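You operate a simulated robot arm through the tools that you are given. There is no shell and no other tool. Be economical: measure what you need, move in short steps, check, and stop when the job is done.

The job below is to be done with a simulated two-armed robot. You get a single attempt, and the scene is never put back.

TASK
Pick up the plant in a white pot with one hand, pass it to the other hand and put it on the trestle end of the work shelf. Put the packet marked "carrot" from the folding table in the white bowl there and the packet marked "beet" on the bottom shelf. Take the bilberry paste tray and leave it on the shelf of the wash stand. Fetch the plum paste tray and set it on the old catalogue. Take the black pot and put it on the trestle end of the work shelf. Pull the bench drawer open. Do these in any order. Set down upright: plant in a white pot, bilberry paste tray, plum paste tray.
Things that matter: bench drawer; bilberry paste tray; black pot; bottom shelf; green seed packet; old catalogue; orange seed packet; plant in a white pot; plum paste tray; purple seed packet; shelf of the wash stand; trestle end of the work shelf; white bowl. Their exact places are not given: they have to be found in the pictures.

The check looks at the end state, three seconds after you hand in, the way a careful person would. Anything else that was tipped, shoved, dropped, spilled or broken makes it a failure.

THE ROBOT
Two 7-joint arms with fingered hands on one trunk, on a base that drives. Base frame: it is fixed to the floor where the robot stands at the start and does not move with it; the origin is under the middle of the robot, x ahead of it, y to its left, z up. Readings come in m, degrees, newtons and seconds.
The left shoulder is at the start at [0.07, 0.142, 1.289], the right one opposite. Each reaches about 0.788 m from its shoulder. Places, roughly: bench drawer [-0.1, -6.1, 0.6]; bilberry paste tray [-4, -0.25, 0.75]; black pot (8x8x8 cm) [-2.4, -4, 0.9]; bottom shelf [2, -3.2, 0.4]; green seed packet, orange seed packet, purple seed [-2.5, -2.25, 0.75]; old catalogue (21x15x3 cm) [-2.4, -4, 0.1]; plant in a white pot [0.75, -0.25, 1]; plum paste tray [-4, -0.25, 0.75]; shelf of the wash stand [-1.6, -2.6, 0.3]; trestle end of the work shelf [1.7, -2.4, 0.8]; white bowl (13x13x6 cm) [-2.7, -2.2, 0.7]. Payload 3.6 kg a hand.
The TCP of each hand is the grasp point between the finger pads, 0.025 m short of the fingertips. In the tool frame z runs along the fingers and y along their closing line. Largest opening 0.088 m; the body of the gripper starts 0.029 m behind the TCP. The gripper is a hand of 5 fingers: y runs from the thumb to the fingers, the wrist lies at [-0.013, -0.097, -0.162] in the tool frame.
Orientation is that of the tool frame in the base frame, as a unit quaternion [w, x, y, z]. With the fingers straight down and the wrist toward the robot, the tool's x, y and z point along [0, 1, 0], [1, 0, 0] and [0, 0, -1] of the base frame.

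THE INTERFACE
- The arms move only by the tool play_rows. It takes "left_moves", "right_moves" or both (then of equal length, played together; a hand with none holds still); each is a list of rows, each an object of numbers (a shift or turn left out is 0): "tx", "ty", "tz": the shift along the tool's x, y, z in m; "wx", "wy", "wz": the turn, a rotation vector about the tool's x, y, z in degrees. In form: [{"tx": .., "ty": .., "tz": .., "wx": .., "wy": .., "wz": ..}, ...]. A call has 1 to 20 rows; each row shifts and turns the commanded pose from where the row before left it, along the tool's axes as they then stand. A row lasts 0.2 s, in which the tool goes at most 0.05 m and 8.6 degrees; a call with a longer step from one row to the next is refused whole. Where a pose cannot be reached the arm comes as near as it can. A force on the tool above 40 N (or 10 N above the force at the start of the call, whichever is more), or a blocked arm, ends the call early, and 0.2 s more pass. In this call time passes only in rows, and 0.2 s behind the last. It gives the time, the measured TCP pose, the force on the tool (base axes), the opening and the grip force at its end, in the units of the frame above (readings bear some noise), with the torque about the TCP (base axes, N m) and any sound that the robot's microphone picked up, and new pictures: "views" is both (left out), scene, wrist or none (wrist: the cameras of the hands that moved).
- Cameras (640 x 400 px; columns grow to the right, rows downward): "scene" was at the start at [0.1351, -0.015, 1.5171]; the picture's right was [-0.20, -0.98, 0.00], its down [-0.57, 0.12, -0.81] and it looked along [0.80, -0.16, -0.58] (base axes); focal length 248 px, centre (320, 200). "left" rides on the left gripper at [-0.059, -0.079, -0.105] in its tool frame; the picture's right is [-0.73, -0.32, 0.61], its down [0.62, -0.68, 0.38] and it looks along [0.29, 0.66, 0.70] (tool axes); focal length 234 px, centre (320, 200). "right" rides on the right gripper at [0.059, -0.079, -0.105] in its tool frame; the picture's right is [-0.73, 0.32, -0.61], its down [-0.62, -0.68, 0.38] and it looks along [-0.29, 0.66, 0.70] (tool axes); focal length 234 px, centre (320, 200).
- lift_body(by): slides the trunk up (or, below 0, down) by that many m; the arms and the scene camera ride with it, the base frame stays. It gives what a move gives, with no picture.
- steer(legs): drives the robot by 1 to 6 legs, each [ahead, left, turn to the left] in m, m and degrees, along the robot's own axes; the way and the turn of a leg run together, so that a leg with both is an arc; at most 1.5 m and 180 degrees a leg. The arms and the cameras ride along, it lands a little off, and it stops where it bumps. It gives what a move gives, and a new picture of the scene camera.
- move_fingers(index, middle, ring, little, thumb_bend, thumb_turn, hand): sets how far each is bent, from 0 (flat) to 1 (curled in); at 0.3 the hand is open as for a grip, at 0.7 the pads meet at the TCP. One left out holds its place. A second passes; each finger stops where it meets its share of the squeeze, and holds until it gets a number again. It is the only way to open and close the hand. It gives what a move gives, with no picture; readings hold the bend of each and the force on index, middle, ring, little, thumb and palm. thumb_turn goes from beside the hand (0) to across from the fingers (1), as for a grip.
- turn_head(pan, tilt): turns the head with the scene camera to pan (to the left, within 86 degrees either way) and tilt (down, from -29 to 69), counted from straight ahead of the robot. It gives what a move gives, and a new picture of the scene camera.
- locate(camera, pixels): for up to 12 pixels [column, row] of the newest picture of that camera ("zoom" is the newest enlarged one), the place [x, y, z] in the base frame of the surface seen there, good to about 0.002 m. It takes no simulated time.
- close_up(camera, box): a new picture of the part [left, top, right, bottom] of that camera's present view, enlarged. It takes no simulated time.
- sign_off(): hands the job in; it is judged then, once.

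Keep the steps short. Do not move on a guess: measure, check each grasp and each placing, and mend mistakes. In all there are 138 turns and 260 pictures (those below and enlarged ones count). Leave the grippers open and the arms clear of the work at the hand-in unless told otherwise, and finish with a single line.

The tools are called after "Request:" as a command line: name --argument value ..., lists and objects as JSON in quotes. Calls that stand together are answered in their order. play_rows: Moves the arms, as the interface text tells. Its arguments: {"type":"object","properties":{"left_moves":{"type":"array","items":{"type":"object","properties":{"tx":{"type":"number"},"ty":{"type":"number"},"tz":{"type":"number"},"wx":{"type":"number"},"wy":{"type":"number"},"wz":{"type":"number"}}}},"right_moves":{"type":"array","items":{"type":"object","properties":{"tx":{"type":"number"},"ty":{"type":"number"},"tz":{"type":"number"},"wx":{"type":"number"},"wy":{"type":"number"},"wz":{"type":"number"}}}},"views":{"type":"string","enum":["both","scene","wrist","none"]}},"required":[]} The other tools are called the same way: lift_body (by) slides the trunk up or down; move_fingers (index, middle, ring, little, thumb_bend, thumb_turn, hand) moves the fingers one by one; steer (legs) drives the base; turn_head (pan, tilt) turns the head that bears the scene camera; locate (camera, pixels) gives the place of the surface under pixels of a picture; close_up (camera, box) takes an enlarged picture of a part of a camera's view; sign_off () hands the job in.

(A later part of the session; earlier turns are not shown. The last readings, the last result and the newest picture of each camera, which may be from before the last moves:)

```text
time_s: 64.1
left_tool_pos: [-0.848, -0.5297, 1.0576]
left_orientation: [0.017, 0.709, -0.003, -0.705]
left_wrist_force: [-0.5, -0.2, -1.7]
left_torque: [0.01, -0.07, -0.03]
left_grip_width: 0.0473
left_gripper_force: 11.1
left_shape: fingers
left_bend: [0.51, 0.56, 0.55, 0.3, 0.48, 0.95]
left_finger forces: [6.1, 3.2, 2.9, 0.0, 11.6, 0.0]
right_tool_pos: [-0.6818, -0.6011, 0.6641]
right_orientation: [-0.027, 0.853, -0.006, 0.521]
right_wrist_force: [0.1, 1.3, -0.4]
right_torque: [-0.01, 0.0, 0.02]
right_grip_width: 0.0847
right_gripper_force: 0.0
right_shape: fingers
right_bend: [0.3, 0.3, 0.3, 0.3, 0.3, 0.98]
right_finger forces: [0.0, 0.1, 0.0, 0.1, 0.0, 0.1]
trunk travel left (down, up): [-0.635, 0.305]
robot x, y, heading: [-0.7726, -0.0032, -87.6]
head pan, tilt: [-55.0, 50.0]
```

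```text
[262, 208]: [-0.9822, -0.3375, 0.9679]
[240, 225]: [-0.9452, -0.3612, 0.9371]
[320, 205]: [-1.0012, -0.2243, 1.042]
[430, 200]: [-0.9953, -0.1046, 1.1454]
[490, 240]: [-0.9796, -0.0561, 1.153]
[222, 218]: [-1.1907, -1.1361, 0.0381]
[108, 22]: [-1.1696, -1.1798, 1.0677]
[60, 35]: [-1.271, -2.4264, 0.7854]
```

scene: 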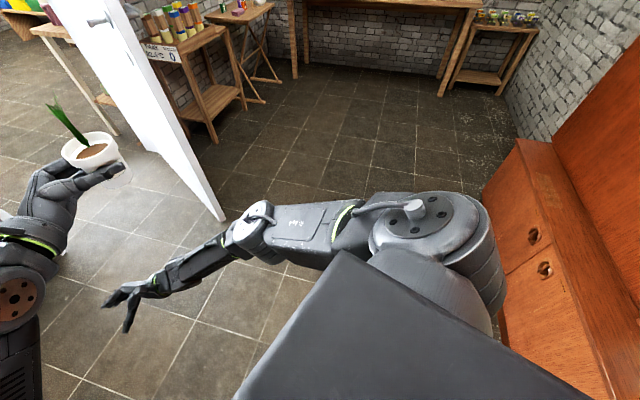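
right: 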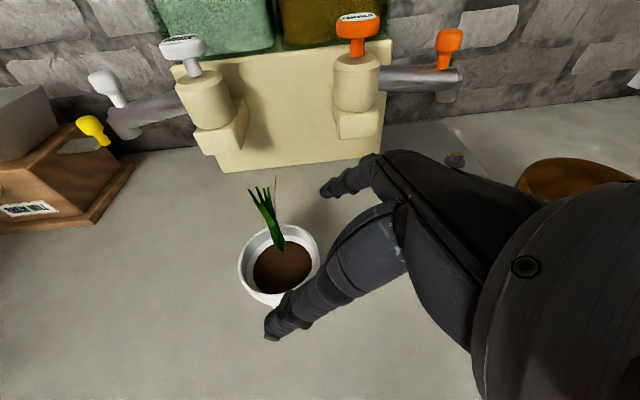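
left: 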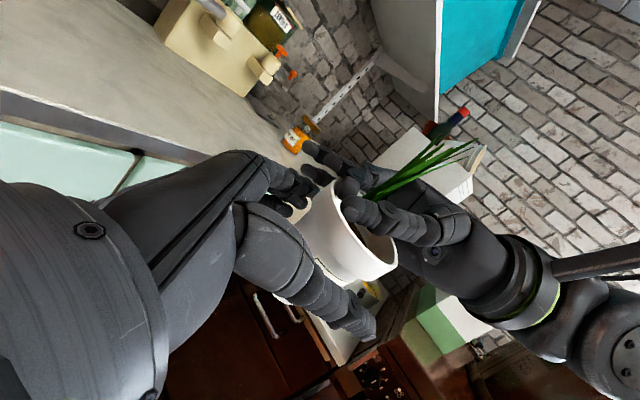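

Both sides are now within about 0.26 m. I'll align with the gap (heading about -92°, x≈-0.84) and drive up to it.

Request:
steer --legs '[[0, -0.05, -4], [1.2, 0, 0]]'

Request:
turn_head --pan 0 --tilt 25

```text
time_s: 70.6
left_tool_pos: [-0.9758, -1.7045, 1.0585]
left_orientation: [-0.009, 0.708, -0.029, -0.705]
left_wrist_force: [1.2, -0.3, -1.3]
left_torque: [-0.04, 0.0, 0.0]
left_grip_width: 0.0474
left_gripper_force: 12.2
left_shape: fingers
left_bend: [0.51, 0.56, 0.55, 0.3, 0.48, 0.95]
left_finger forces: [6.4, 3.0, 2.9, 0.1, 11.8, 0.0]
right_tool_pos: [-0.8154, -1.7894, 0.6641]
right_orientation: [-0.007, 0.853, -0.037, 0.521]
right_wrist_force: [0.0, 0.1, -0.3]
right_torque: [0.02, 0.02, 0.02]
right_grip_width: 0.0847
right_gripper_force: 0.0
right_shape: fingers
right_bend: [0.3, 0.3, 0.3, 0.3, 0.3, 0.98]
right_finger forces: [0.0, 0.0, 0.0, 0.0, 0.0, 0.1]
trunk travel left (down, up): [-0.635, 0.305]
robot x, y, heading: [-0.8652, -1.1859, -92.1]
head pan, tilt: [-55.0, 50.0]
```

scene: 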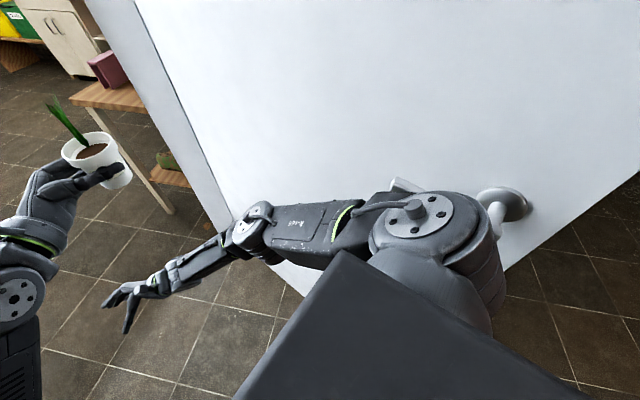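

```text
time_s: 71.9
left_tool_pos: [-0.9769, -1.7057, 1.0581]
left_orientation: [-0.01, 0.708, -0.029, -0.705]
left_wrist_force: [0.0, 0.9, -2.7]
left_torque: [-0.02, -0.02, 0.0]
left_grip_width: 0.0473
left_gripper_force: 12.1
left_shape: fingers
left_bend: [0.51, 0.56, 0.55, 0.3, 0.48, 0.95]
left_finger forces: [6.4, 3.1, 2.9, 0.0, 11.9, 0.1]
right_tool_pos: [-0.8138, -1.7888, 0.6645]
right_orientation: [-0.008, 0.853, -0.037, 0.521]
right_wrist_force: [0.1, 0.5, -0.4]
right_torque: [0.0, -0.03, 0.0]
right_grip_width: 0.0847
right_gripper_force: 0.1
right_shape: fingers
right_bend: [0.3, 0.3, 0.3, 0.3, 0.3, 0.98]
right_finger forces: [0.1, 0.0, 0.0, 0.0, 0.0, 0.0]
trunk travel left (down, up): [-0.635, 0.305]
robot x, y, heading: [-0.8654, -1.1875, -92.1]
head pan, tilt: [0.0, 25.0]
```

scene: 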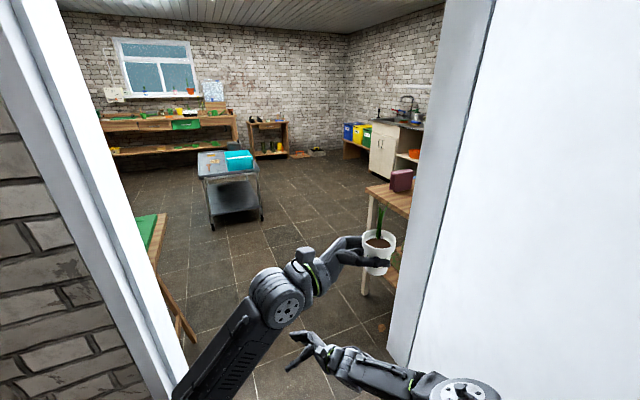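

Close to the door handle on the right, so I'll measure the opening and the tables just beyond before going through.

Request:
locate --camera "scene" --pixels '[[165, 218], [155, 270], [185, 335], [365, 275], [375, 190], [405, 200], [425, 180], [188, 390], [120, 200], [235, 155], [400, 330], [270, 210]]'

Request:
close_up --camera "scene" --box '[90, 30, 450, 255]'

```text
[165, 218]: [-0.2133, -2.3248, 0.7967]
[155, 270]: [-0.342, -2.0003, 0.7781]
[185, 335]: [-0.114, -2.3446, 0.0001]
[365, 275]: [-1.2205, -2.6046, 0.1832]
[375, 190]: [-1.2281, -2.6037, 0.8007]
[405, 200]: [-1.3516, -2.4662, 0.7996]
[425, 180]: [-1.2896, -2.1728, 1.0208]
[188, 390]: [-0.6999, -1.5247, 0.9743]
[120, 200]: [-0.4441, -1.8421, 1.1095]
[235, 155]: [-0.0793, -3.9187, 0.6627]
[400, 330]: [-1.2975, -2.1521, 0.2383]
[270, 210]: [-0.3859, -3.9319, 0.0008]
```

```text
1.78 times, centred on (270, 142) of scene
```

zoom: 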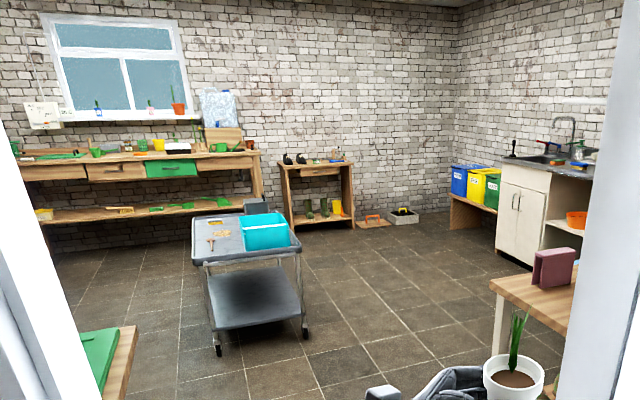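

I'll shift left 3 cm and go through.

Request:
steer --legs '[[0, 0.03, 0], [1.1, 0, 0]]'

Request:
turn_head --pan 70 --tilt 22

```text
time_s: 78.1
left_tool_pos: [-0.992, -2.8345, 1.0562]
left_orientation: [-0.009, 0.709, -0.029, -0.705]
left_wrist_force: [0.0, -0.1, -1.0]
left_torque: [0.02, 0.0, 0.01]
left_grip_width: 0.0474
left_gripper_force: 12.1
left_shape: fingers
left_bend: [0.51, 0.56, 0.55, 0.3, 0.48, 0.95]
left_finger forces: [6.4, 3.1, 2.9, 0.1, 11.8, 0.1]
right_tool_pos: [-0.8294, -2.9173, 0.6647]
right_orientation: [-0.008, 0.852, -0.038, 0.522]
right_wrist_force: [-0.3, -0.1, 0.1]
right_torque: [0.01, -0.02, -0.04]
right_grip_width: 0.0847
right_gripper_force: 0.1
right_shape: fingers
right_bend: [0.3, 0.3, 0.3, 0.3, 0.3, 0.98]
right_finger forces: [0.0, 0.1, 0.1, 0.0, 0.0, 0.0]
trunk travel left (down, up): [-0.635, 0.305]
robot x, y, heading: [-0.882, -2.3136, -92.3]
head pan, tilt: [0.0, 25.0]
```

scene: 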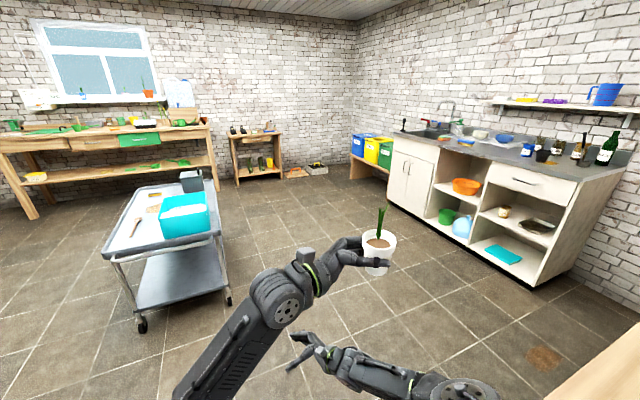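

```text
time_s: 79.5
left_tool_pos: [-0.9924, -2.8345, 1.0573]
left_orientation: [-0.01, 0.709, -0.029, -0.705]
left_wrist_force: [0.4, 0.6, -1.1]
left_torque: [-0.01, -0.01, -0.02]
left_grip_width: 0.0471
left_gripper_force: 12.0
left_shape: fingers
left_bend: [0.51, 0.56, 0.55, 0.3, 0.48, 0.95]
left_finger forces: [6.3, 3.2, 2.8, 0.1, 11.8, 0.0]
right_tool_pos: [-0.8305, -2.9182, 0.6651]
right_orientation: [-0.009, 0.852, -0.038, 0.521]
right_wrist_force: [0.7, 0.0, -0.1]
right_torque: [0.0, 0.03, 0.0]
right_grip_width: 0.0848
right_gripper_force: 0.0
right_shape: fingers
right_bend: [0.3, 0.3, 0.3, 0.3, 0.3, 0.98]
right_finger forces: [0.1, 0.0, 0.0, 0.0, 0.0, 0.0]
trunk travel left (down, up): [-0.635, 0.305]
robot x, y, heading: [-0.8747, -2.3123, -92.2]
head pan, tilt: [70.0, 22.0]
```

scene: 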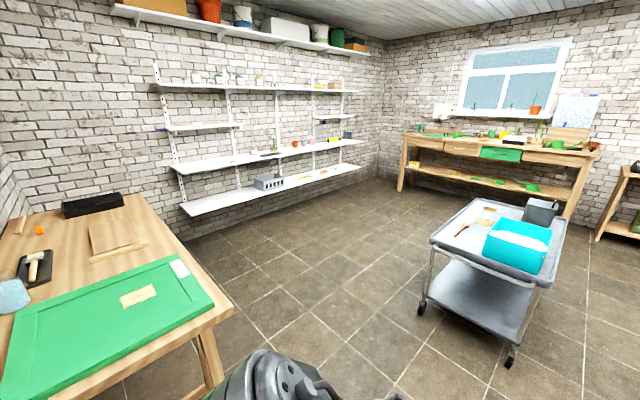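

I see the wall shelves at x≈2; the trestle table (green board) is beside the left end of the working-height shelf. I'll measure these.

Request:
locate --camera "scene" --pixels '[[180, 172], [205, 163], [260, 157], [240, 160], [190, 208], [260, 190], [232, 308], [130, 200], [320, 148], [425, 300], [345, 140], [185, 127]]'

Request:
close_up --camera "scene" --box '[140, 50, 390, 230]'

```text
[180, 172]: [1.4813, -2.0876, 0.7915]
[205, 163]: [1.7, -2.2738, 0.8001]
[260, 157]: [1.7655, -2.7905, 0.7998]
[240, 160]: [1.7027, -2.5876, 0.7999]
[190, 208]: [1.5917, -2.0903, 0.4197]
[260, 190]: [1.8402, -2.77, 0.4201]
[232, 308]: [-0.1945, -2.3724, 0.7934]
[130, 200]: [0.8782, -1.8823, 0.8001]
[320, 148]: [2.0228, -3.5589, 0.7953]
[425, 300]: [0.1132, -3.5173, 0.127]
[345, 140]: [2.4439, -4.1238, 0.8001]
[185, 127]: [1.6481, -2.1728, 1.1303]
```

```text
2.22 times, centred on (265, 140) of scene
```

zoom: 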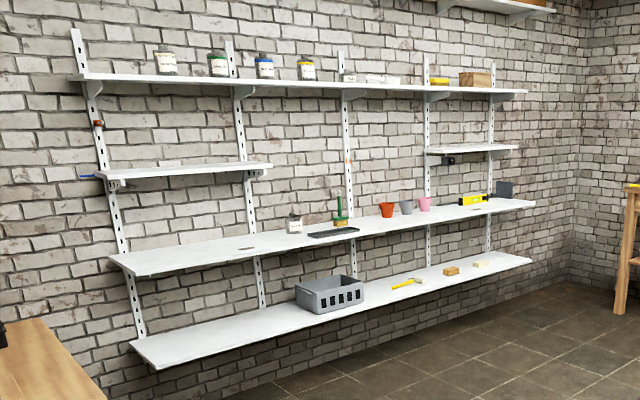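

The work shelf is at z 0.80 with its front edge slanting from (1.48,-2.09); its trestle end is empty. I'll drive ahead past the table corner, turn left, and go along to it.

Request:
steer --legs '[[0.53, 0, 0], [0, 0, 92.2], [1.4, 0, 0]]'

Request:
turn_head --pan 10 --tilt 30

```text
time_s: 93.1
left_tool_pos: [1.0353, -2.9336, 1.0576]
left_orientation: [0.503, 0.51, 0.492, -0.494]
left_wrist_force: [0.0, -0.5, -1.6]
left_torque: [0.03, -0.01, -0.04]
left_grip_width: 0.0467
left_gripper_force: 11.8
left_shape: fingers
left_bend: [0.51, 0.56, 0.55, 0.3, 0.48, 0.95]
left_finger forces: [6.0, 2.9, 2.8, 0.0, 11.3, 0.0]
right_tool_pos: [1.1119, -2.768, 0.6642]
right_orientation: [-0.382, 0.616, 0.59, 0.355]
right_wrist_force: [0.2, -0.5, 0.5]
right_torque: [-0.03, 0.0, 0.03]
right_grip_width: 0.0847
right_gripper_force: 0.1
right_shape: fingers
right_bend: [0.3, 0.3, 0.3, 0.3, 0.3, 0.98]
right_finger forces: [0.0, 0.1, 0.0, 0.0, 0.0, 0.0]
trunk travel left (down, up): [-0.635, 0.305]
robot x, y, heading: [0.5087, -2.8414, 0.3]
head pan, tilt: [70.0, 22.0]
```

scene: 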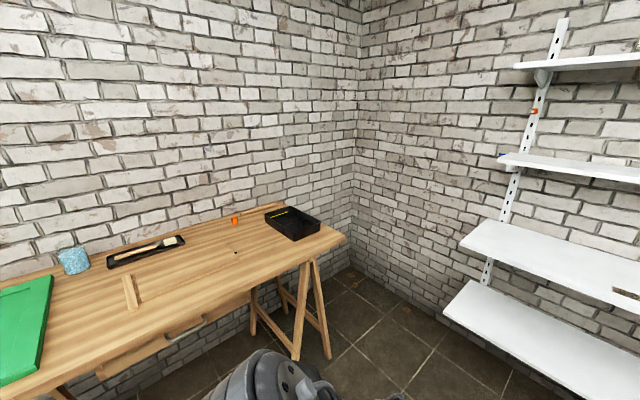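

```text
time_s: 94.4
left_tool_pos: [1.0347, -2.933, 1.0583]
left_orientation: [0.503, 0.51, 0.492, -0.494]
left_wrist_force: [-0.1, 0.2, -1.8]
left_torque: [0.03, -0.01, 0.01]
left_grip_width: 0.0469
left_gripper_force: 11.5
left_shape: fingers
left_bend: [0.51, 0.56, 0.55, 0.3, 0.48, 0.95]
left_finger forces: [6.0, 3.1, 2.7, 0.1, 11.4, 0.1]
right_tool_pos: [1.1106, -2.7667, 0.6633]
right_orientation: [-0.382, 0.616, 0.591, 0.355]
right_wrist_force: [0.1, -0.1, -0.1]
right_torque: [0.0, -0.01, 0.02]
right_grip_width: 0.0848
right_gripper_force: 0.0
right_shape: fingers
right_bend: [0.3, 0.3, 0.3, 0.3, 0.3, 0.98]
right_finger forces: [0.0, 0.0, 0.1, 0.0, 0.1, 0.1]
trunk travel left (down, up): [-0.635, 0.305]
robot x, y, heading: [0.5127, -2.8398, 0.7]
head pan, tilt: [10.0, 30.0]
```

scene: 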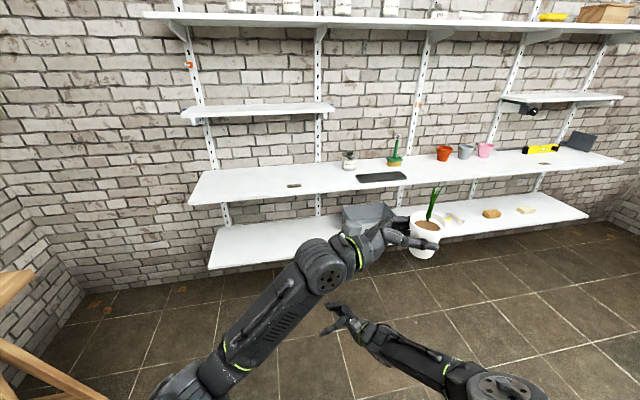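

The left end of the work shelf is at about (190,200) to (330,165), with a small plate at (293,185). Let me enlarge and measure.

Request:
close_up --camera "scene" --box '[170, 80, 470, 280]'

Request:
locate --camera "scene" --pixels '[[192, 203], [208, 170], [293, 186], [330, 190], [250, 185], [270, 175], [325, 163], [215, 268], [330, 108], [187, 115], [350, 160], [370, 180]]'

```text
2.00 times, centred on (320, 180) of scene
```

zoom: 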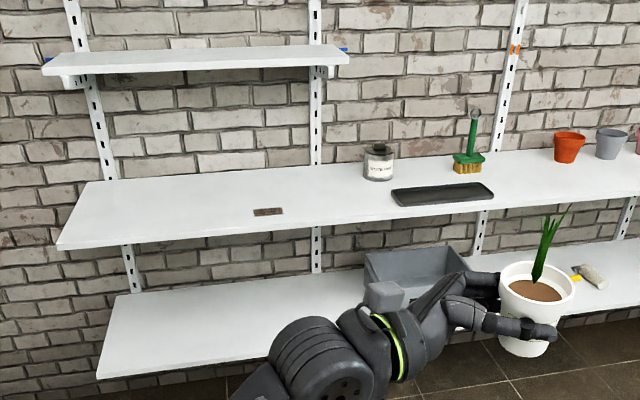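

```text
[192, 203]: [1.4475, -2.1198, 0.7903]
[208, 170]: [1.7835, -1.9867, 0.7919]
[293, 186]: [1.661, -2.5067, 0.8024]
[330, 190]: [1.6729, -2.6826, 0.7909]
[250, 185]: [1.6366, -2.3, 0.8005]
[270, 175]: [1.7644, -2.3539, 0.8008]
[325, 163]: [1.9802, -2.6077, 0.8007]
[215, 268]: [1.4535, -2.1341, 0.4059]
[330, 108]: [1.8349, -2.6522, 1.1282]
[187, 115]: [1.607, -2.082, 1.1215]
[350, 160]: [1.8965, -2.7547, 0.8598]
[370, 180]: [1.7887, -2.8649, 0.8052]
```

A small plate on the shelf bears lettering; let me read it.

Request:
close_up --camera "scene" --box '[278, 176, 310, 196]'

Request:
close_up --camera "scene" --box '[500, 120, 620, 190]'

```text
16.00 times, centred on (294, 186) of scene
```

zoom: 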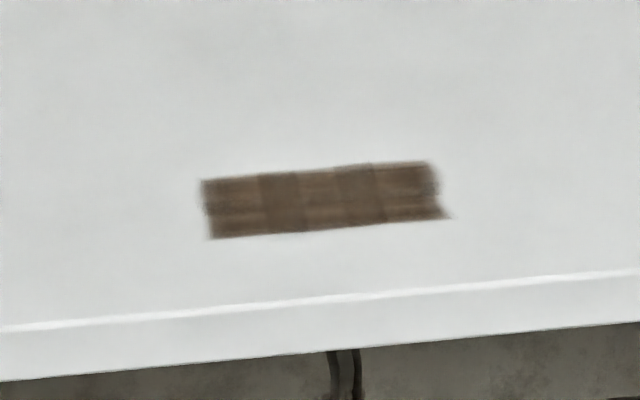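

```text
5.33 times, centred on (560, 155) of scene
```

zoom: 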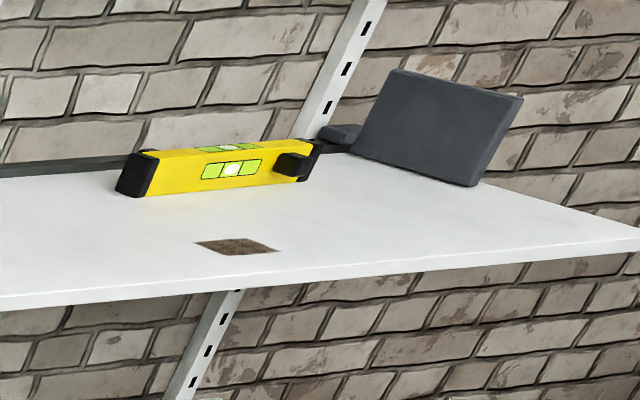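

Only tape patches. The left hand holds the pot low, with the palm and little finger below pot-bottom level. So I'll set the pot near the shelf's left end with the palm outside the end. I need the trestle table corner for clearance, and I'll draw the right hand back first.

Request:
play_rows --right_moves '[{"ty": -0.045}, {"ty": -0.045}, {"ty": -0.045}, {"ty": -0.045}, {"ty": -0.045}, {"ty": -0.03, "tz": -0.04}, {"tz": -0.04}, {"tz": -0.04}]' --views "none"

Request:
turn_head --pan 55 --tilt 30

```text
time_s: 96.2
left_tool_pos: [1.0348, -2.9326, 1.0579]
left_orientation: [0.503, 0.511, 0.492, -0.494]
left_wrist_force: [-0.6, 0.5, -1.0]
left_torque: [0.03, 0.04, 0.01]
left_grip_width: 0.0468
left_gripper_force: 11.0
left_shape: fingers
left_bend: [0.51, 0.56, 0.56, 0.3, 0.48, 0.95]
left_finger forces: [5.9, 2.9, 2.9, 0.0, 11.3, 0.0]
right_tool_pos: [0.856, -2.8723, 0.733]
right_orientation: [-0.383, 0.615, 0.59, 0.355]
right_wrist_force: [-0.5, 0.0, 0.2]
right_torque: [-0.01, 0.01, -0.01]
right_grip_width: 0.0847
right_gripper_force: 0.0
right_shape: fingers
right_bend: [0.3, 0.3, 0.3, 0.3, 0.3, 0.98]
right_finger forces: [0.0, 0.1, 0.1, 0.1, 0.0, 0.1]
trunk travel left (down, up): [-0.635, 0.305]
robot x, y, heading: [0.5144, -2.8416, 0.4]
head pan, tilt: [10.0, 30.0]
```

```text
time_s: 97.3
left_tool_pos: [1.0353, -2.9336, 1.0578]
left_orientation: [0.503, 0.51, 0.492, -0.495]
left_wrist_force: [0.2, -0.1, -1.5]
left_torque: [0.04, -0.01, -0.03]
left_grip_width: 0.0468
left_gripper_force: 11.7
left_shape: fingers
left_bend: [0.51, 0.56, 0.56, 0.3, 0.48, 0.95]
left_finger forces: [6.0, 3.0, 2.8, 0.0, 11.3, 0.0]
right_tool_pos: [0.8568, -2.8717, 0.732]
right_orientation: [-0.382, 0.616, 0.59, 0.355]
right_wrist_force: [0.6, -0.2, 0.2]
right_torque: [0.0, -0.01, 0.0]
right_grip_width: 0.0847
right_gripper_force: 0.1
right_shape: fingers
right_bend: [0.3, 0.3, 0.3, 0.3, 0.3, 0.98]
right_finger forces: [0.0, 0.0, 0.0, 0.1, 0.0, 0.0]
trunk travel left (down, up): [-0.635, 0.305]
robot x, y, heading: [0.5114, -2.8397, 0.4]
head pan, tilt: [55.0, 30.0]
```

scene: 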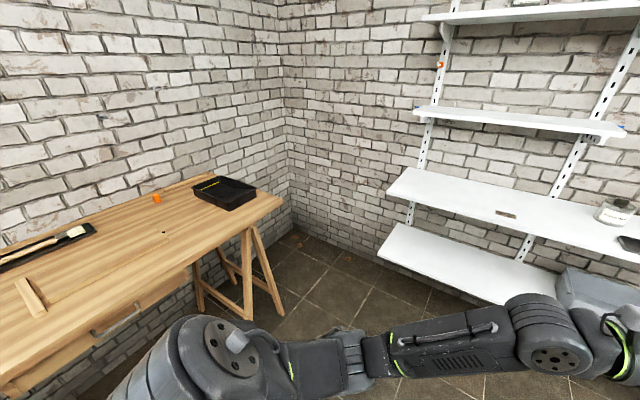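

Request:
locate --camera "scene" --pixels '[[281, 199], [245, 230], [245, 320], [195, 268], [390, 198], [410, 170], [450, 205], [281, 290]]'

```text
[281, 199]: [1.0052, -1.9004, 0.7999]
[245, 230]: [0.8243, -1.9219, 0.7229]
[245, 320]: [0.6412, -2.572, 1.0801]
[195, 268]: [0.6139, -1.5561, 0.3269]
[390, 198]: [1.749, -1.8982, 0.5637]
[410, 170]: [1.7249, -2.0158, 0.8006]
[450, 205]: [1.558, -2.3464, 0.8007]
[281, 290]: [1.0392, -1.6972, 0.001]
```

The table corner is at (1.005,-1.90). I'll shift the left hand forward 7.7 cm and left 8 cm relative to the body, then drive to a staging pose facing the shelf at about 21.8°.

Request:
play_rows --left_moves '[{"ty": 0.025, "tz": -0.027}, {"ty": 0.026, "tz": -0.026}, {"ty": 0.026, "tz": -0.026}]' --views "none"

Request:
steer --legs '[[0, 0, 21.4], [0.45, 0.3, 0]]'

Request:
turn_head --pan 5 --tilt 40

```text
time_s: 98.1
left_tool_pos: [1.1159, -2.8541, 1.0594]
left_orientation: [0.504, 0.511, 0.492, -0.493]
left_wrist_force: [-0.7, 0.0, -1.1]
left_torque: [0.0, 0.01, -0.02]
left_grip_width: 0.047
left_gripper_force: 12.0
left_shape: fingers
left_bend: [0.51, 0.56, 0.56, 0.3, 0.48, 0.95]
left_finger forces: [6.2, 3.0, 2.9, 0.1, 11.4, 0.0]
right_tool_pos: [0.8567, -2.871, 0.7313]
right_orientation: [-0.383, 0.616, 0.591, 0.354]
right_wrist_force: [0.8, -0.5, -0.9]
right_torque: [0.02, -0.01, -0.01]
right_grip_width: 0.0849
right_gripper_force: 0.0
right_shape: fingers
right_bend: [0.3, 0.3, 0.3, 0.3, 0.3, 0.98]
right_finger forces: [0.0, 0.1, 0.0, 0.1, 0.0, 0.0]
trunk travel left (down, up): [-0.635, 0.305]
robot x, y, heading: [0.5096, -2.8397, 0.3]
head pan, tilt: [55.0, 30.0]
```

```text
time_s: 102.3
left_tool_pos: [1.3885, -2.1941, 1.0587]
left_orientation: [0.585, 0.413, 0.576, -0.394]
left_wrist_force: [0.1, 0.0, -0.9]
left_torque: [0.02, -0.02, 0.02]
left_grip_width: 0.047
left_gripper_force: 11.8
left_shape: fingers
left_bend: [0.51, 0.56, 0.56, 0.3, 0.48, 0.95]
left_finger forces: [6.1, 3.0, 2.6, 0.1, 11.2, 0.0]
right_tool_pos: [1.1537, -2.3025, 0.7319]
right_orientation: [-0.44, 0.498, 0.693, 0.278]
right_wrist_force: [0.0, -0.7, 0.0]
right_torque: [0.01, -0.04, -0.02]
right_grip_width: 0.0847
right_gripper_force: 0.1
right_shape: fingers
right_bend: [0.3, 0.3, 0.3, 0.3, 0.3, 0.98]
right_finger forces: [0.0, 0.1, 0.0, 0.0, 0.0, 0.0]
trunk travel left (down, up): [-0.635, 0.305]
robot x, y, heading: [0.8209, -2.3959, 21.4]
head pan, tilt: [55.0, 30.0]
```

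scene: 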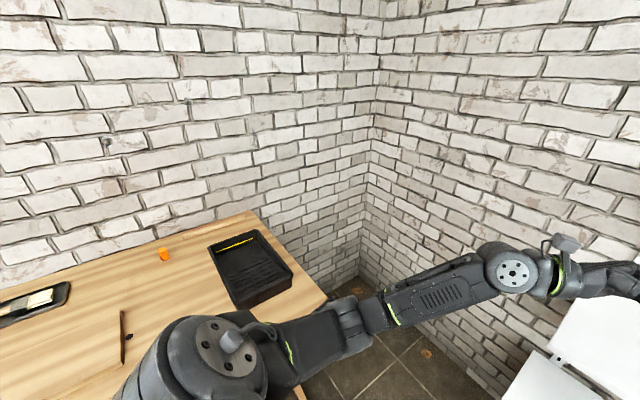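

```text
time_s: 103.5
left_tool_pos: [1.3905, -2.1943, 1.0589]
left_orientation: [0.586, 0.412, 0.577, -0.393]
left_wrist_force: [-0.1, -0.3, -0.6]
left_torque: [0.03, 0.02, 0.0]
left_grip_width: 0.0467
left_gripper_force: 11.6
left_shape: fingers
left_bend: [0.51, 0.56, 0.56, 0.3, 0.48, 0.95]
left_finger forces: [6.1, 3.0, 2.7, 0.1, 11.2, 0.1]
right_tool_pos: [1.1538, -2.3029, 0.7319]
right_orientation: [-0.441, 0.498, 0.693, 0.278]
right_wrist_force: [0.0, 0.6, -0.6]
right_torque: [0.02, 0.03, -0.02]
right_grip_width: 0.0846
right_gripper_force: 0.0
right_shape: fingers
right_bend: [0.3, 0.3, 0.3, 0.3, 0.3, 0.98]
right_finger forces: [0.0, 0.1, 0.0, 0.1, 0.1, 0.0]
trunk travel left (down, up): [-0.635, 0.305]
robot x, y, heading: [0.8204, -2.3942, 21.3]
head pan, tilt: [5.0, 40.0]
```

scene: 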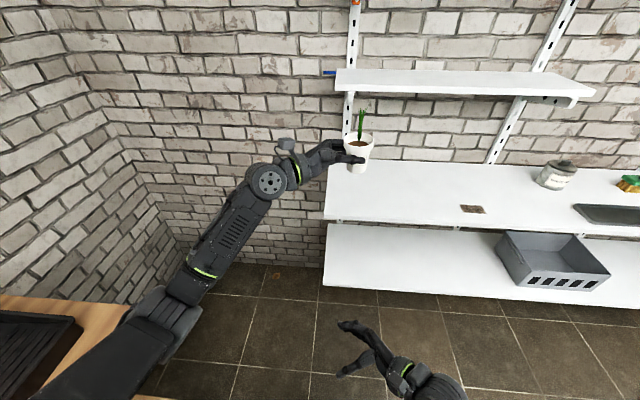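

Pot just ahead-left of the shelf end. I'll lower the hand 14 cm so the chives pass under the upper shelf, and straighten ring and little fingers, leaving thumb, index and middle to hold.

Request:
move_fingers --hand "left" --ring 0.0 --little 0.0

Request:
play_rows --left_moves '[{"tx": 0.035}, {"tx": 0.035}, {"tx": 0.035}, {"tx": 0.034}]' --views "none"

Request:
steer --legs '[[0.15, 0, 0]]'

Request:
close_up --camera "scene" --box '[240, 90, 480, 290]'

```text
time_s: 104.5
left_tool_pos: [1.3886, -2.1943, 1.0595]
left_orientation: [0.586, 0.412, 0.577, -0.394]
left_wrist_force: [1.0, 0.1, -2.2]
left_torque: [0.01, 0.01, -0.01]
left_grip_width: 0.0467
left_gripper_force: 10.6
left_shape: fingers
left_bend: [0.51, 0.56, 0.0, 0.0, 0.48, 0.96]
left_finger forces: [7.3, 3.9, 0.0, 0.0, 11.0, 0.0]
right_tool_pos: [1.1539, -2.3021, 0.7325]
right_orientation: [-0.441, 0.498, 0.693, 0.278]
right_wrist_force: [-0.3, 0.1, -0.5]
right_torque: [0.01, 0.0, 0.0]
right_grip_width: 0.0845
right_gripper_force: 0.0
right_shape: fingers
right_bend: [0.3, 0.3, 0.3, 0.3, 0.3, 0.98]
right_finger forces: [0.0, 0.1, 0.0, 0.0, 0.0, 0.1]
trunk travel left (down, up): [-0.635, 0.305]
robot x, y, heading: [0.8221, -2.3985, 21.6]
head pan, tilt: [5.0, 40.0]
```

```text
time_s: 105.5
left_tool_pos: [1.3919, -2.1914, 0.9214]
left_orientation: [0.585, 0.412, 0.577, -0.394]
left_wrist_force: [-1.2, 0.2, -2.1]
left_torque: [0.0, 0.0, -0.03]
left_grip_width: 0.0463
left_gripper_force: 11.2
left_shape: fingers
left_bend: [0.51, 0.56, 0.0, 0.0, 0.48, 0.96]
left_finger forces: [7.4, 4.0, 0.0, 0.1, 11.1, 0.0]
right_tool_pos: [1.154, -2.3023, 0.7333]
right_orientation: [-0.441, 0.497, 0.693, 0.278]
right_wrist_force: [0.5, -0.5, 0.1]
right_torque: [-0.02, 0.0, -0.02]
right_grip_width: 0.0844
right_gripper_force: 0.2
right_shape: fingers
right_bend: [0.3, 0.3, 0.3, 0.3, 0.3, 0.98]
right_finger forces: [0.0, 0.0, 0.0, 0.0, 0.1, 0.0]
trunk travel left (down, up): [-0.635, 0.305]
robot x, y, heading: [0.8147, -2.3953, 21.5]
head pan, tilt: [5.0, 40.0]
```

```text
time_s: 106.9
left_tool_pos: [1.5342, -2.1369, 0.9215]
left_orientation: [0.585, 0.412, 0.577, -0.394]
left_wrist_force: [0.4, -0.1, -1.6]
left_torque: [0.01, -0.01, -0.05]
left_grip_width: 0.0464
left_gripper_force: 11.0
left_shape: fingers
left_bend: [0.51, 0.56, 0.0, 0.0, 0.48, 0.96]
left_finger forces: [7.2, 3.9, 0.0, 0.0, 11.0, 0.0]
right_tool_pos: [1.2958, -2.2461, 0.7317]
right_orientation: [-0.441, 0.498, 0.693, 0.278]
right_wrist_force: [0.7, 0.7, -0.6]
right_torque: [0.0, -0.02, 0.01]
right_grip_width: 0.0847
right_gripper_force: 0.1
right_shape: fingers
right_bend: [0.3, 0.3, 0.3, 0.3, 0.3, 0.98]
right_finger forces: [0.1, 0.0, 0.1, 0.0, 0.1, 0.1]
trunk travel left (down, up): [-0.635, 0.305]
robot x, y, heading: [0.9587, -2.3437, 21.5]
head pan, tilt: [5.0, 40.0]
```

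scene: 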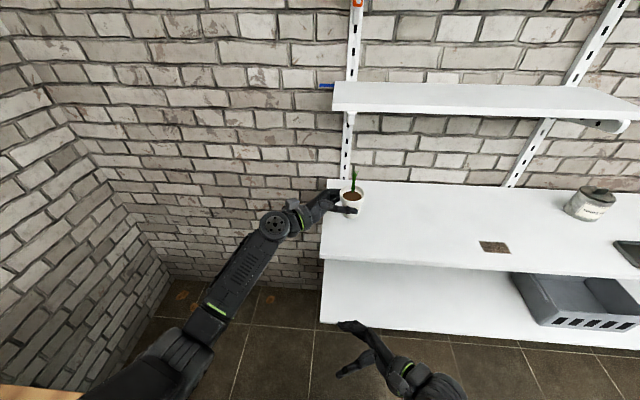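

```text
2.00 times, centred on (360, 190) of scene
```

zoom: 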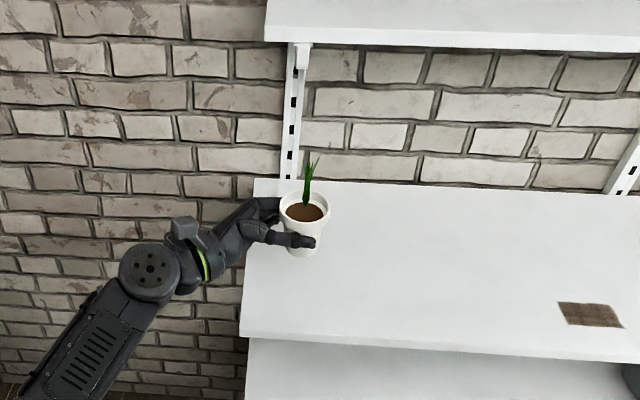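

Pot centre is 6 cm from the shelf's left end and 7 cm in from the front. I'll move it 1.6 cm left, 4 cm deeper, and down to just above the shelf.

Request:
play_rows --left_moves '[{"tz": -0.016, "ty": 0.02}, {"ty": 0.02}, {"tx": 0.03}, {"tx": 0.03}, {"tx": 0.01}]' --views "wrist"

Request:
close_up --camera "scene" --box '[280, 130, 440, 250]'

```text
time_s: 108.1
left_tool_pos: [1.5659, -2.1072, 0.8535]
left_orientation: [0.585, 0.412, 0.577, -0.394]
left_wrist_force: [0.0, -0.8, -2.1]
left_torque: [-0.01, -0.01, -0.01]
left_grip_width: 0.0465
left_gripper_force: 10.8
left_shape: fingers
left_bend: [0.51, 0.56, 0.0, 0.0, 0.48, 0.97]
left_finger forces: [7.2, 3.9, 0.1, 0.0, 10.9, 0.1]
right_tool_pos: [1.2947, -2.2464, 0.7317]
right_orientation: [-0.44, 0.498, 0.693, 0.279]
right_wrist_force: [-0.4, 0.2, -0.1]
right_torque: [0.01, 0.0, -0.03]
right_grip_width: 0.0845
right_gripper_force: 0.0
right_shape: fingers
right_bend: [0.3, 0.3, 0.3, 0.3, 0.3, 0.98]
right_finger forces: [0.0, 0.0, 0.1, 0.0, 0.0, 0.0]
trunk travel left (down, up): [-0.635, 0.305]
robot x, y, heading: [0.9628, -2.3398, 21.4]
head pan, tilt: [5.0, 40.0]
```

left: 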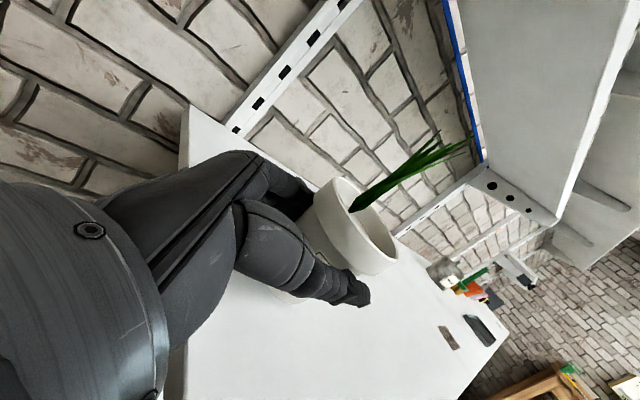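

```text
3.33 times, centred on (360, 190) of scene
```

zoom: 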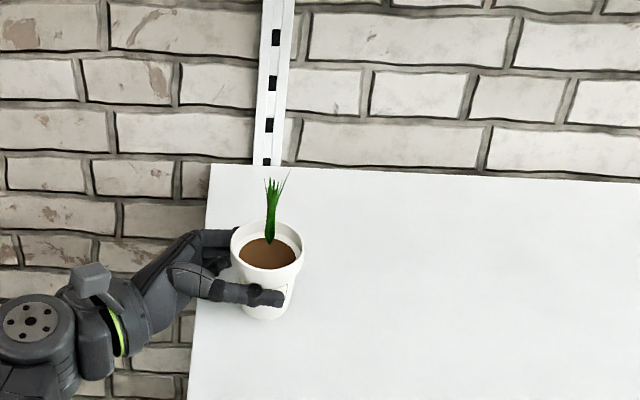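

Upright and over the shelf end with about 1 cm to go. I'll lower in 4 mm steps.

Request:
play_rows --left_moves '[{"tx": 0.004}, {"tx": 0.004}, {"tx": 0.003}]' --views "none"

Request:
close_up --camera "scene" --box '[300, 150, 400, 230]'

```text
time_s: 108.9
left_tool_pos: [1.5655, -2.1074, 0.8454]
left_orientation: [0.587, 0.414, 0.575, -0.393]
left_wrist_force: [-1.2, 1.6, 11.0]
left_torque: [0.69, -0.16, 0.09]
left_grip_width: 0.0464
left_gripper_force: 17.6
left_shape: fingers
left_bend: [0.51, 0.56, 0.0, 0.0, 0.48, 0.97]
left_finger forces: [7.2, 4.0, 0.0, 12.5, 10.9, 0.0]
right_tool_pos: [1.2931, -2.247, 0.7334]
right_orientation: [-0.44, 0.497, 0.694, 0.279]
right_wrist_force: [0.3, -0.1, 0.7]
right_torque: [0.02, 0.03, 0.05]
right_grip_width: 0.0849
right_gripper_force: 0.1
right_shape: fingers
right_bend: [0.3, 0.3, 0.3, 0.3, 0.3, 0.98]
right_finger forces: [0.0, 0.0, 0.0, 0.0, 0.0, 0.0]
trunk travel left (down, up): [-0.635, 0.305]
robot x, y, heading: [0.9625, -2.342, 21.6]
head pan, tilt: [5.0, 40.0]
```

```text
5.00 times, centred on (350, 190) of scene
```

zoom: 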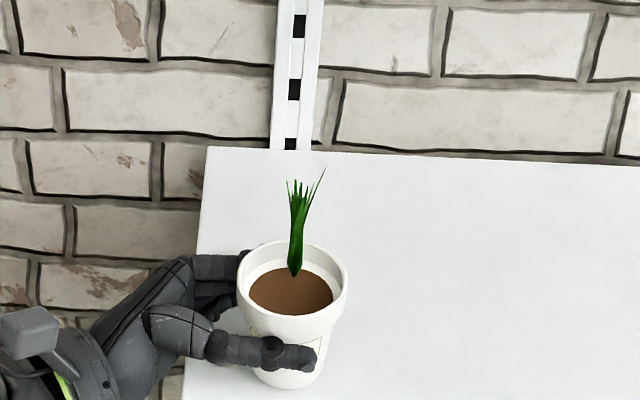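

The straight little finger touched the shelf (12.5 N) with the pot about 4 mm up. I'll back up, tilt the hand 6° so the palm side rises, and lower again.

Request:
play_rows --left_moves '[{"tx": -0.005}, {"wy": 6}, {"tx": 0.004}, {"tx": 0.003}]' --views "none"

```text
time_s: 109.9
left_tool_pos: [1.5661, -2.105, 0.8408]
left_orientation: [0.555, 0.433, 0.606, -0.371]
left_wrist_force: [1.1, -2.7, 5.2]
left_torque: [0.27, -0.27, -0.18]
left_grip_width: 0.0465
left_gripper_force: 14.6
left_shape: fingers
left_bend: [0.51, 0.56, 0.0, 0.01, 0.49, 0.96]
left_finger forces: [7.3, 3.9, 0.0, 6.6, 10.9, 0.1]
right_tool_pos: [1.2949, -2.2467, 0.7326]
right_orientation: [-0.44, 0.497, 0.694, 0.279]
right_wrist_force: [-0.3, -0.1, 0.7]
right_torque: [-0.01, -0.04, -0.01]
right_grip_width: 0.0846
right_gripper_force: 0.0
right_shape: fingers
right_bend: [0.3, 0.3, 0.3, 0.3, 0.3, 0.98]
right_finger forces: [0.0, 0.0, 0.0, 0.0, 0.0, 0.0]
trunk travel left (down, up): [-0.635, 0.305]
robot x, y, heading: [0.9592, -2.3435, 21.5]
head pan, tilt: [5.0, 40.0]
```

Request:
play_rows --left_moves '[{"tx": -0.003}, {"wy": 6}, {"tx": 0.003}, {"tx": 0.002}]' --views "wrist"

Request:
close_up --camera "scene" --box '[300, 150, 400, 230]'

```text
time_s: 110.9
left_tool_pos: [1.5649, -2.1046, 0.8391]
left_orientation: [0.521, 0.452, 0.634, -0.349]
left_wrist_force: [1.4, 1.6, 8.3]
left_torque: [0.01, -0.26, -0.1]
left_grip_width: 0.046
left_gripper_force: 12.8
left_shape: fingers
left_bend: [0.5, 0.55, 0.0, 0.01, 0.5, 0.95]
left_finger forces: [8.0, 4.1, 0.1, 3.2, 10.0, 0.0]
right_tool_pos: [1.294, -2.2461, 0.7338]
right_orientation: [-0.441, 0.497, 0.694, 0.278]
right_wrist_force: [0.0, -0.6, -0.9]
right_torque: [-0.01, -0.05, -0.02]
right_grip_width: 0.0847
right_gripper_force: 0.0
right_shape: fingers
right_bend: [0.3, 0.3, 0.3, 0.3, 0.3, 0.98]
right_finger forces: [0.0, 0.1, 0.0, 0.1, 0.0, 0.0]
trunk travel left (down, up): [-0.635, 0.305]
robot x, y, heading: [0.9606, -2.3429, 21.7]
head pan, tilt: [5.0, 40.0]
```

left: 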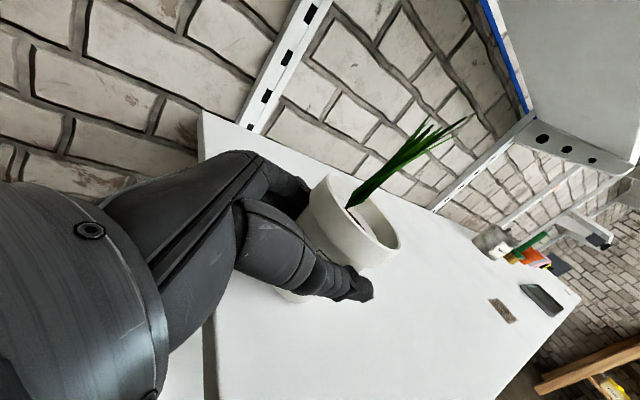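

```text
5.00 times, centred on (350, 190) of scene
```

zoom: 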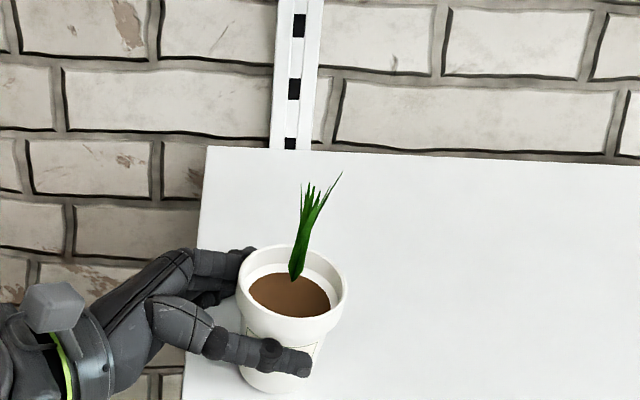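

The pot's bottom edge is now on the shelf (about 6 N through it), tilted ~10° well within its balance. I'll open gently so it settles upright.

Request:
move_fingers --hand "left" --index 0.44 --middle 0.4 --thumb_bend 0.44

Request:
close_up --camera "scene" --box '[300, 150, 400, 230]'

```text
time_s: 111.9
left_tool_pos: [1.565, -2.1049, 0.8392]
left_orientation: [0.522, 0.451, 0.635, -0.349]
left_wrist_force: [0.0, -0.3, 3.3]
left_torque: [0.18, -0.2, -0.06]
left_grip_width: 0.0553
left_gripper_force: 2.6
left_shape: fingers
left_bend: [0.44, 0.4, 0.0, 0.01, 0.44, 0.98]
left_finger forces: [0.2, 0.0, 0.0, 4.1, 0.4, 0.0]
right_tool_pos: [1.2935, -2.2454, 0.7319]
right_orientation: [-0.441, 0.497, 0.693, 0.279]
right_wrist_force: [-0.6, 0.5, 0.1]
right_torque: [-0.02, 0.0, 0.01]
right_grip_width: 0.0849
right_gripper_force: 0.0
right_shape: fingers
right_bend: [0.3, 0.3, 0.3, 0.3, 0.3, 0.98]
right_finger forces: [0.1, 0.0, 0.0, 0.1, 0.1, 0.0]
trunk travel left (down, up): [-0.635, 0.305]
robot x, y, heading: [0.9629, -2.3432, 21.5]
head pan, tilt: [5.0, 40.0]
```

```text
5.00 times, centred on (350, 190) of scene
```

zoom: 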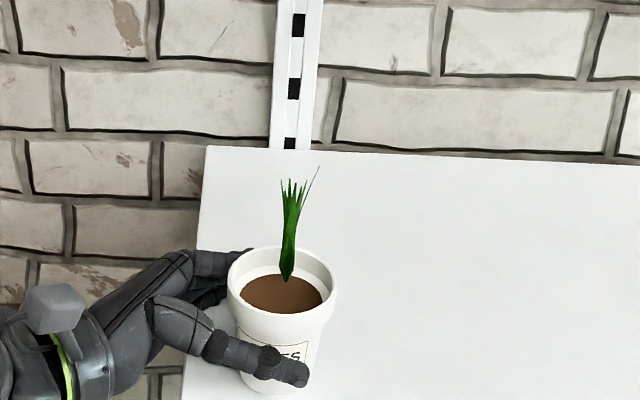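

The pot stands upright but very close to the end. I'll withdraw and regrasp it with a 45° hand to move it further onto the shelf. First, open and back off.

Request:
move_fingers --hand "left" --index 0.3 --middle 0.3 --thumb_bend 0.3

Request:
play_rows --left_moves '[{"tx": -0.003, "tz": -0.03}, {"tz": -0.04}, {"tz": -0.04}, {"tx": -0.03, "tz": -0.03}, {"tx": -0.04, "wy": 8}, {"tx": -0.02, "wy": 8}, {"wy": 8}, {"wy": 8}]' --views "both"

```text
time_s: 112.9
left_tool_pos: [1.5654, -2.1054, 0.8397]
left_orientation: [0.522, 0.451, 0.635, -0.347]
left_wrist_force: [-0.4, -1.1, 3.5]
left_torque: [0.15, -0.18, -0.01]
left_grip_width: 0.0846
left_gripper_force: 1.3
left_shape: fingers
left_bend: [0.3, 0.3, 0.0, 0.01, 0.3, 0.98]
left_finger forces: [0.0, 0.1, 0.0, 4.0, 0.0, 0.1]
right_tool_pos: [1.2948, -2.2469, 0.7324]
right_orientation: [-0.441, 0.497, 0.693, 0.279]
right_wrist_force: [-0.2, 0.8, 1.1]
right_torque: [0.02, 0.02, -0.01]
right_grip_width: 0.0847
right_gripper_force: 0.1
right_shape: fingers
right_bend: [0.3, 0.3, 0.3, 0.3, 0.3, 0.98]
right_finger forces: [0.0, 0.0, 0.1, 0.0, 0.0, 0.1]
trunk travel left (down, up): [-0.635, 0.305]
robot x, y, heading: [0.9621, -2.3449, 21.4]
head pan, tilt: [5.0, 40.0]
```

```text
time_s: 114.7
left_tool_pos: [1.5234, -1.9987, 0.9576]
left_orientation: [0.326, 0.53, 0.754, -0.21]
left_wrist_force: [-0.5, -0.5, 1.0]
left_torque: [-0.02, 0.01, 0.0]
left_grip_width: 0.0842
left_gripper_force: 0.1
left_shape: fingers
left_bend: [0.3, 0.3, 0.0, 0.0, 0.3, 0.98]
left_finger forces: [0.1, 0.0, 0.0, 0.0, 0.0, 0.1]
right_tool_pos: [1.2948, -2.2466, 0.7319]
right_orientation: [-0.44, 0.498, 0.694, 0.279]
right_wrist_force: [-0.2, 0.6, -0.1]
right_torque: [0.05, -0.01, 0.0]
right_grip_width: 0.0847
right_gripper_force: 0.1
right_shape: fingers
right_bend: [0.3, 0.3, 0.3, 0.3, 0.3, 0.98]
right_finger forces: [0.0, 0.0, 0.1, 0.0, 0.0, 0.0]
trunk travel left (down, up): [-0.635, 0.305]
robot x, y, heading: [0.962, -2.3436, 21.5]
head pan, tilt: [5.0, 40.0]
```

scene: 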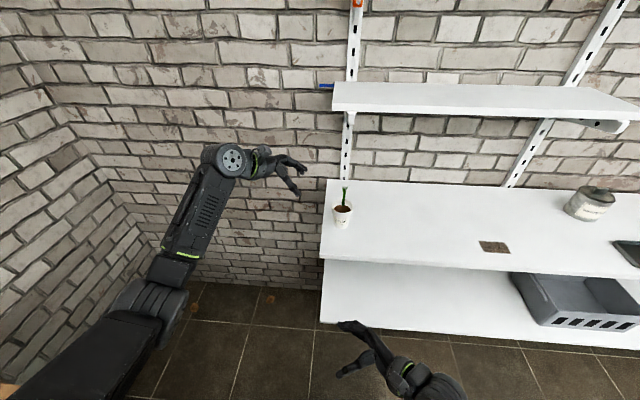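
left: 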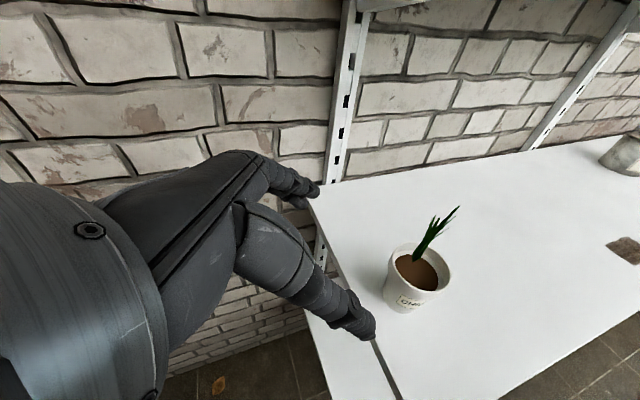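

The hand is at 45° now. I'll measure the pot from the hand camera.

Request:
locate --camera "left" --pixels '[[392, 260], [448, 280], [402, 248], [425, 291], [405, 308], [385, 300], [340, 320], [317, 235]]'

Request:
close_up --camera "left" --box '[340, 190, 500, 330]'

```text
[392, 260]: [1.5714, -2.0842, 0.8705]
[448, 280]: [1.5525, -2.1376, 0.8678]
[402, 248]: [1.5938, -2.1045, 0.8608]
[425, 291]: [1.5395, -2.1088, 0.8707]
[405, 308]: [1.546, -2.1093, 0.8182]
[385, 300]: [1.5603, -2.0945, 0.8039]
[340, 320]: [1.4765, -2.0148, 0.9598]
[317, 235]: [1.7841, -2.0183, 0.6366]
```

```text
2.86 times, centred on (420, 260) of left
```

zoom: 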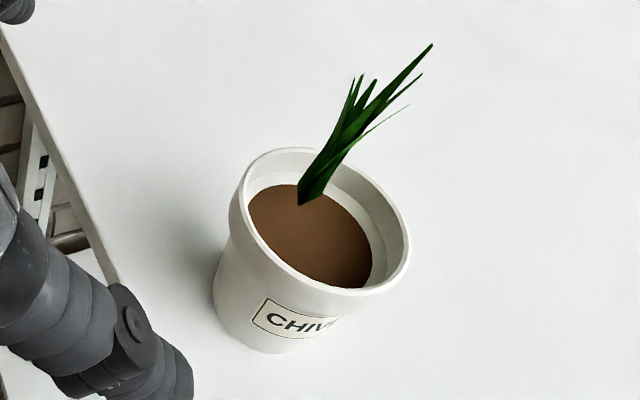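

The pot's axis is at (1.568,-2.113). A straight advance of 0.168 m along the fingers centres it between thumb and index.

Request:
play_rows --left_moves '[{"tx": -0.003, "ty": -0.002, "tz": 0.035}, {"tz": 0.04}, {"tz": 0.04}, {"tz": 0.03}, {"tz": 0.022}]' --views "wrist"

Request:
close_up --camera "scene" --box '[290, 150, 390, 230]'

```text
time_s: 115.9
left_tool_pos: [1.5668, -2.1125, 0.8434]
left_orientation: [0.326, 0.53, 0.754, -0.21]
left_wrist_force: [0.1, 0.8, -0.1]
left_torque: [0.01, -0.04, -0.01]
left_grip_width: 0.0846
left_gripper_force: 0.1
left_shape: fingers
left_bend: [0.3, 0.3, 0.0, 0.0, 0.3, 0.98]
left_finger forces: [0.1, 0.0, 0.0, 0.1, 0.0, 0.1]
right_tool_pos: [1.2956, -2.2463, 0.7325]
right_orientation: [-0.441, 0.497, 0.694, 0.278]
right_wrist_force: [0.1, -1.2, 0.3]
right_torque: [-0.02, -0.03, 0.03]
right_grip_width: 0.0848
right_gripper_force: 0.0
right_shape: fingers
right_bend: [0.3, 0.3, 0.3, 0.3, 0.3, 0.98]
right_finger forces: [0.0, 0.0, 0.1, 0.1, 0.0, 0.1]
trunk travel left (down, up): [-0.635, 0.305]
robot x, y, heading: [0.9628, -2.3402, 21.5]
head pan, tilt: [5.0, 40.0]
```

left: 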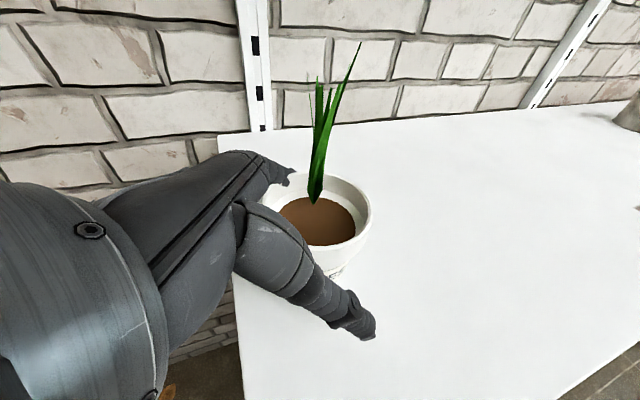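

```text
5.00 times, centred on (340, 190) of scene
```

zoom: 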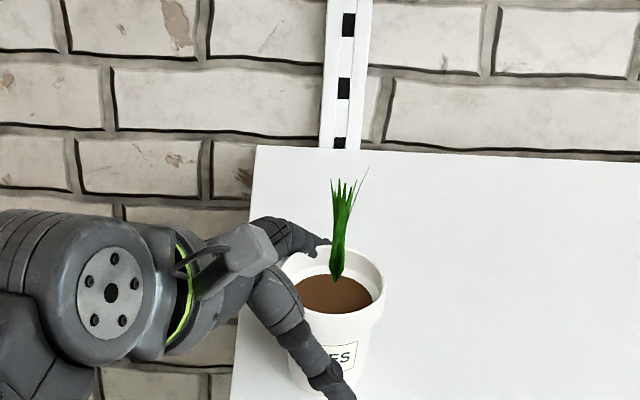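

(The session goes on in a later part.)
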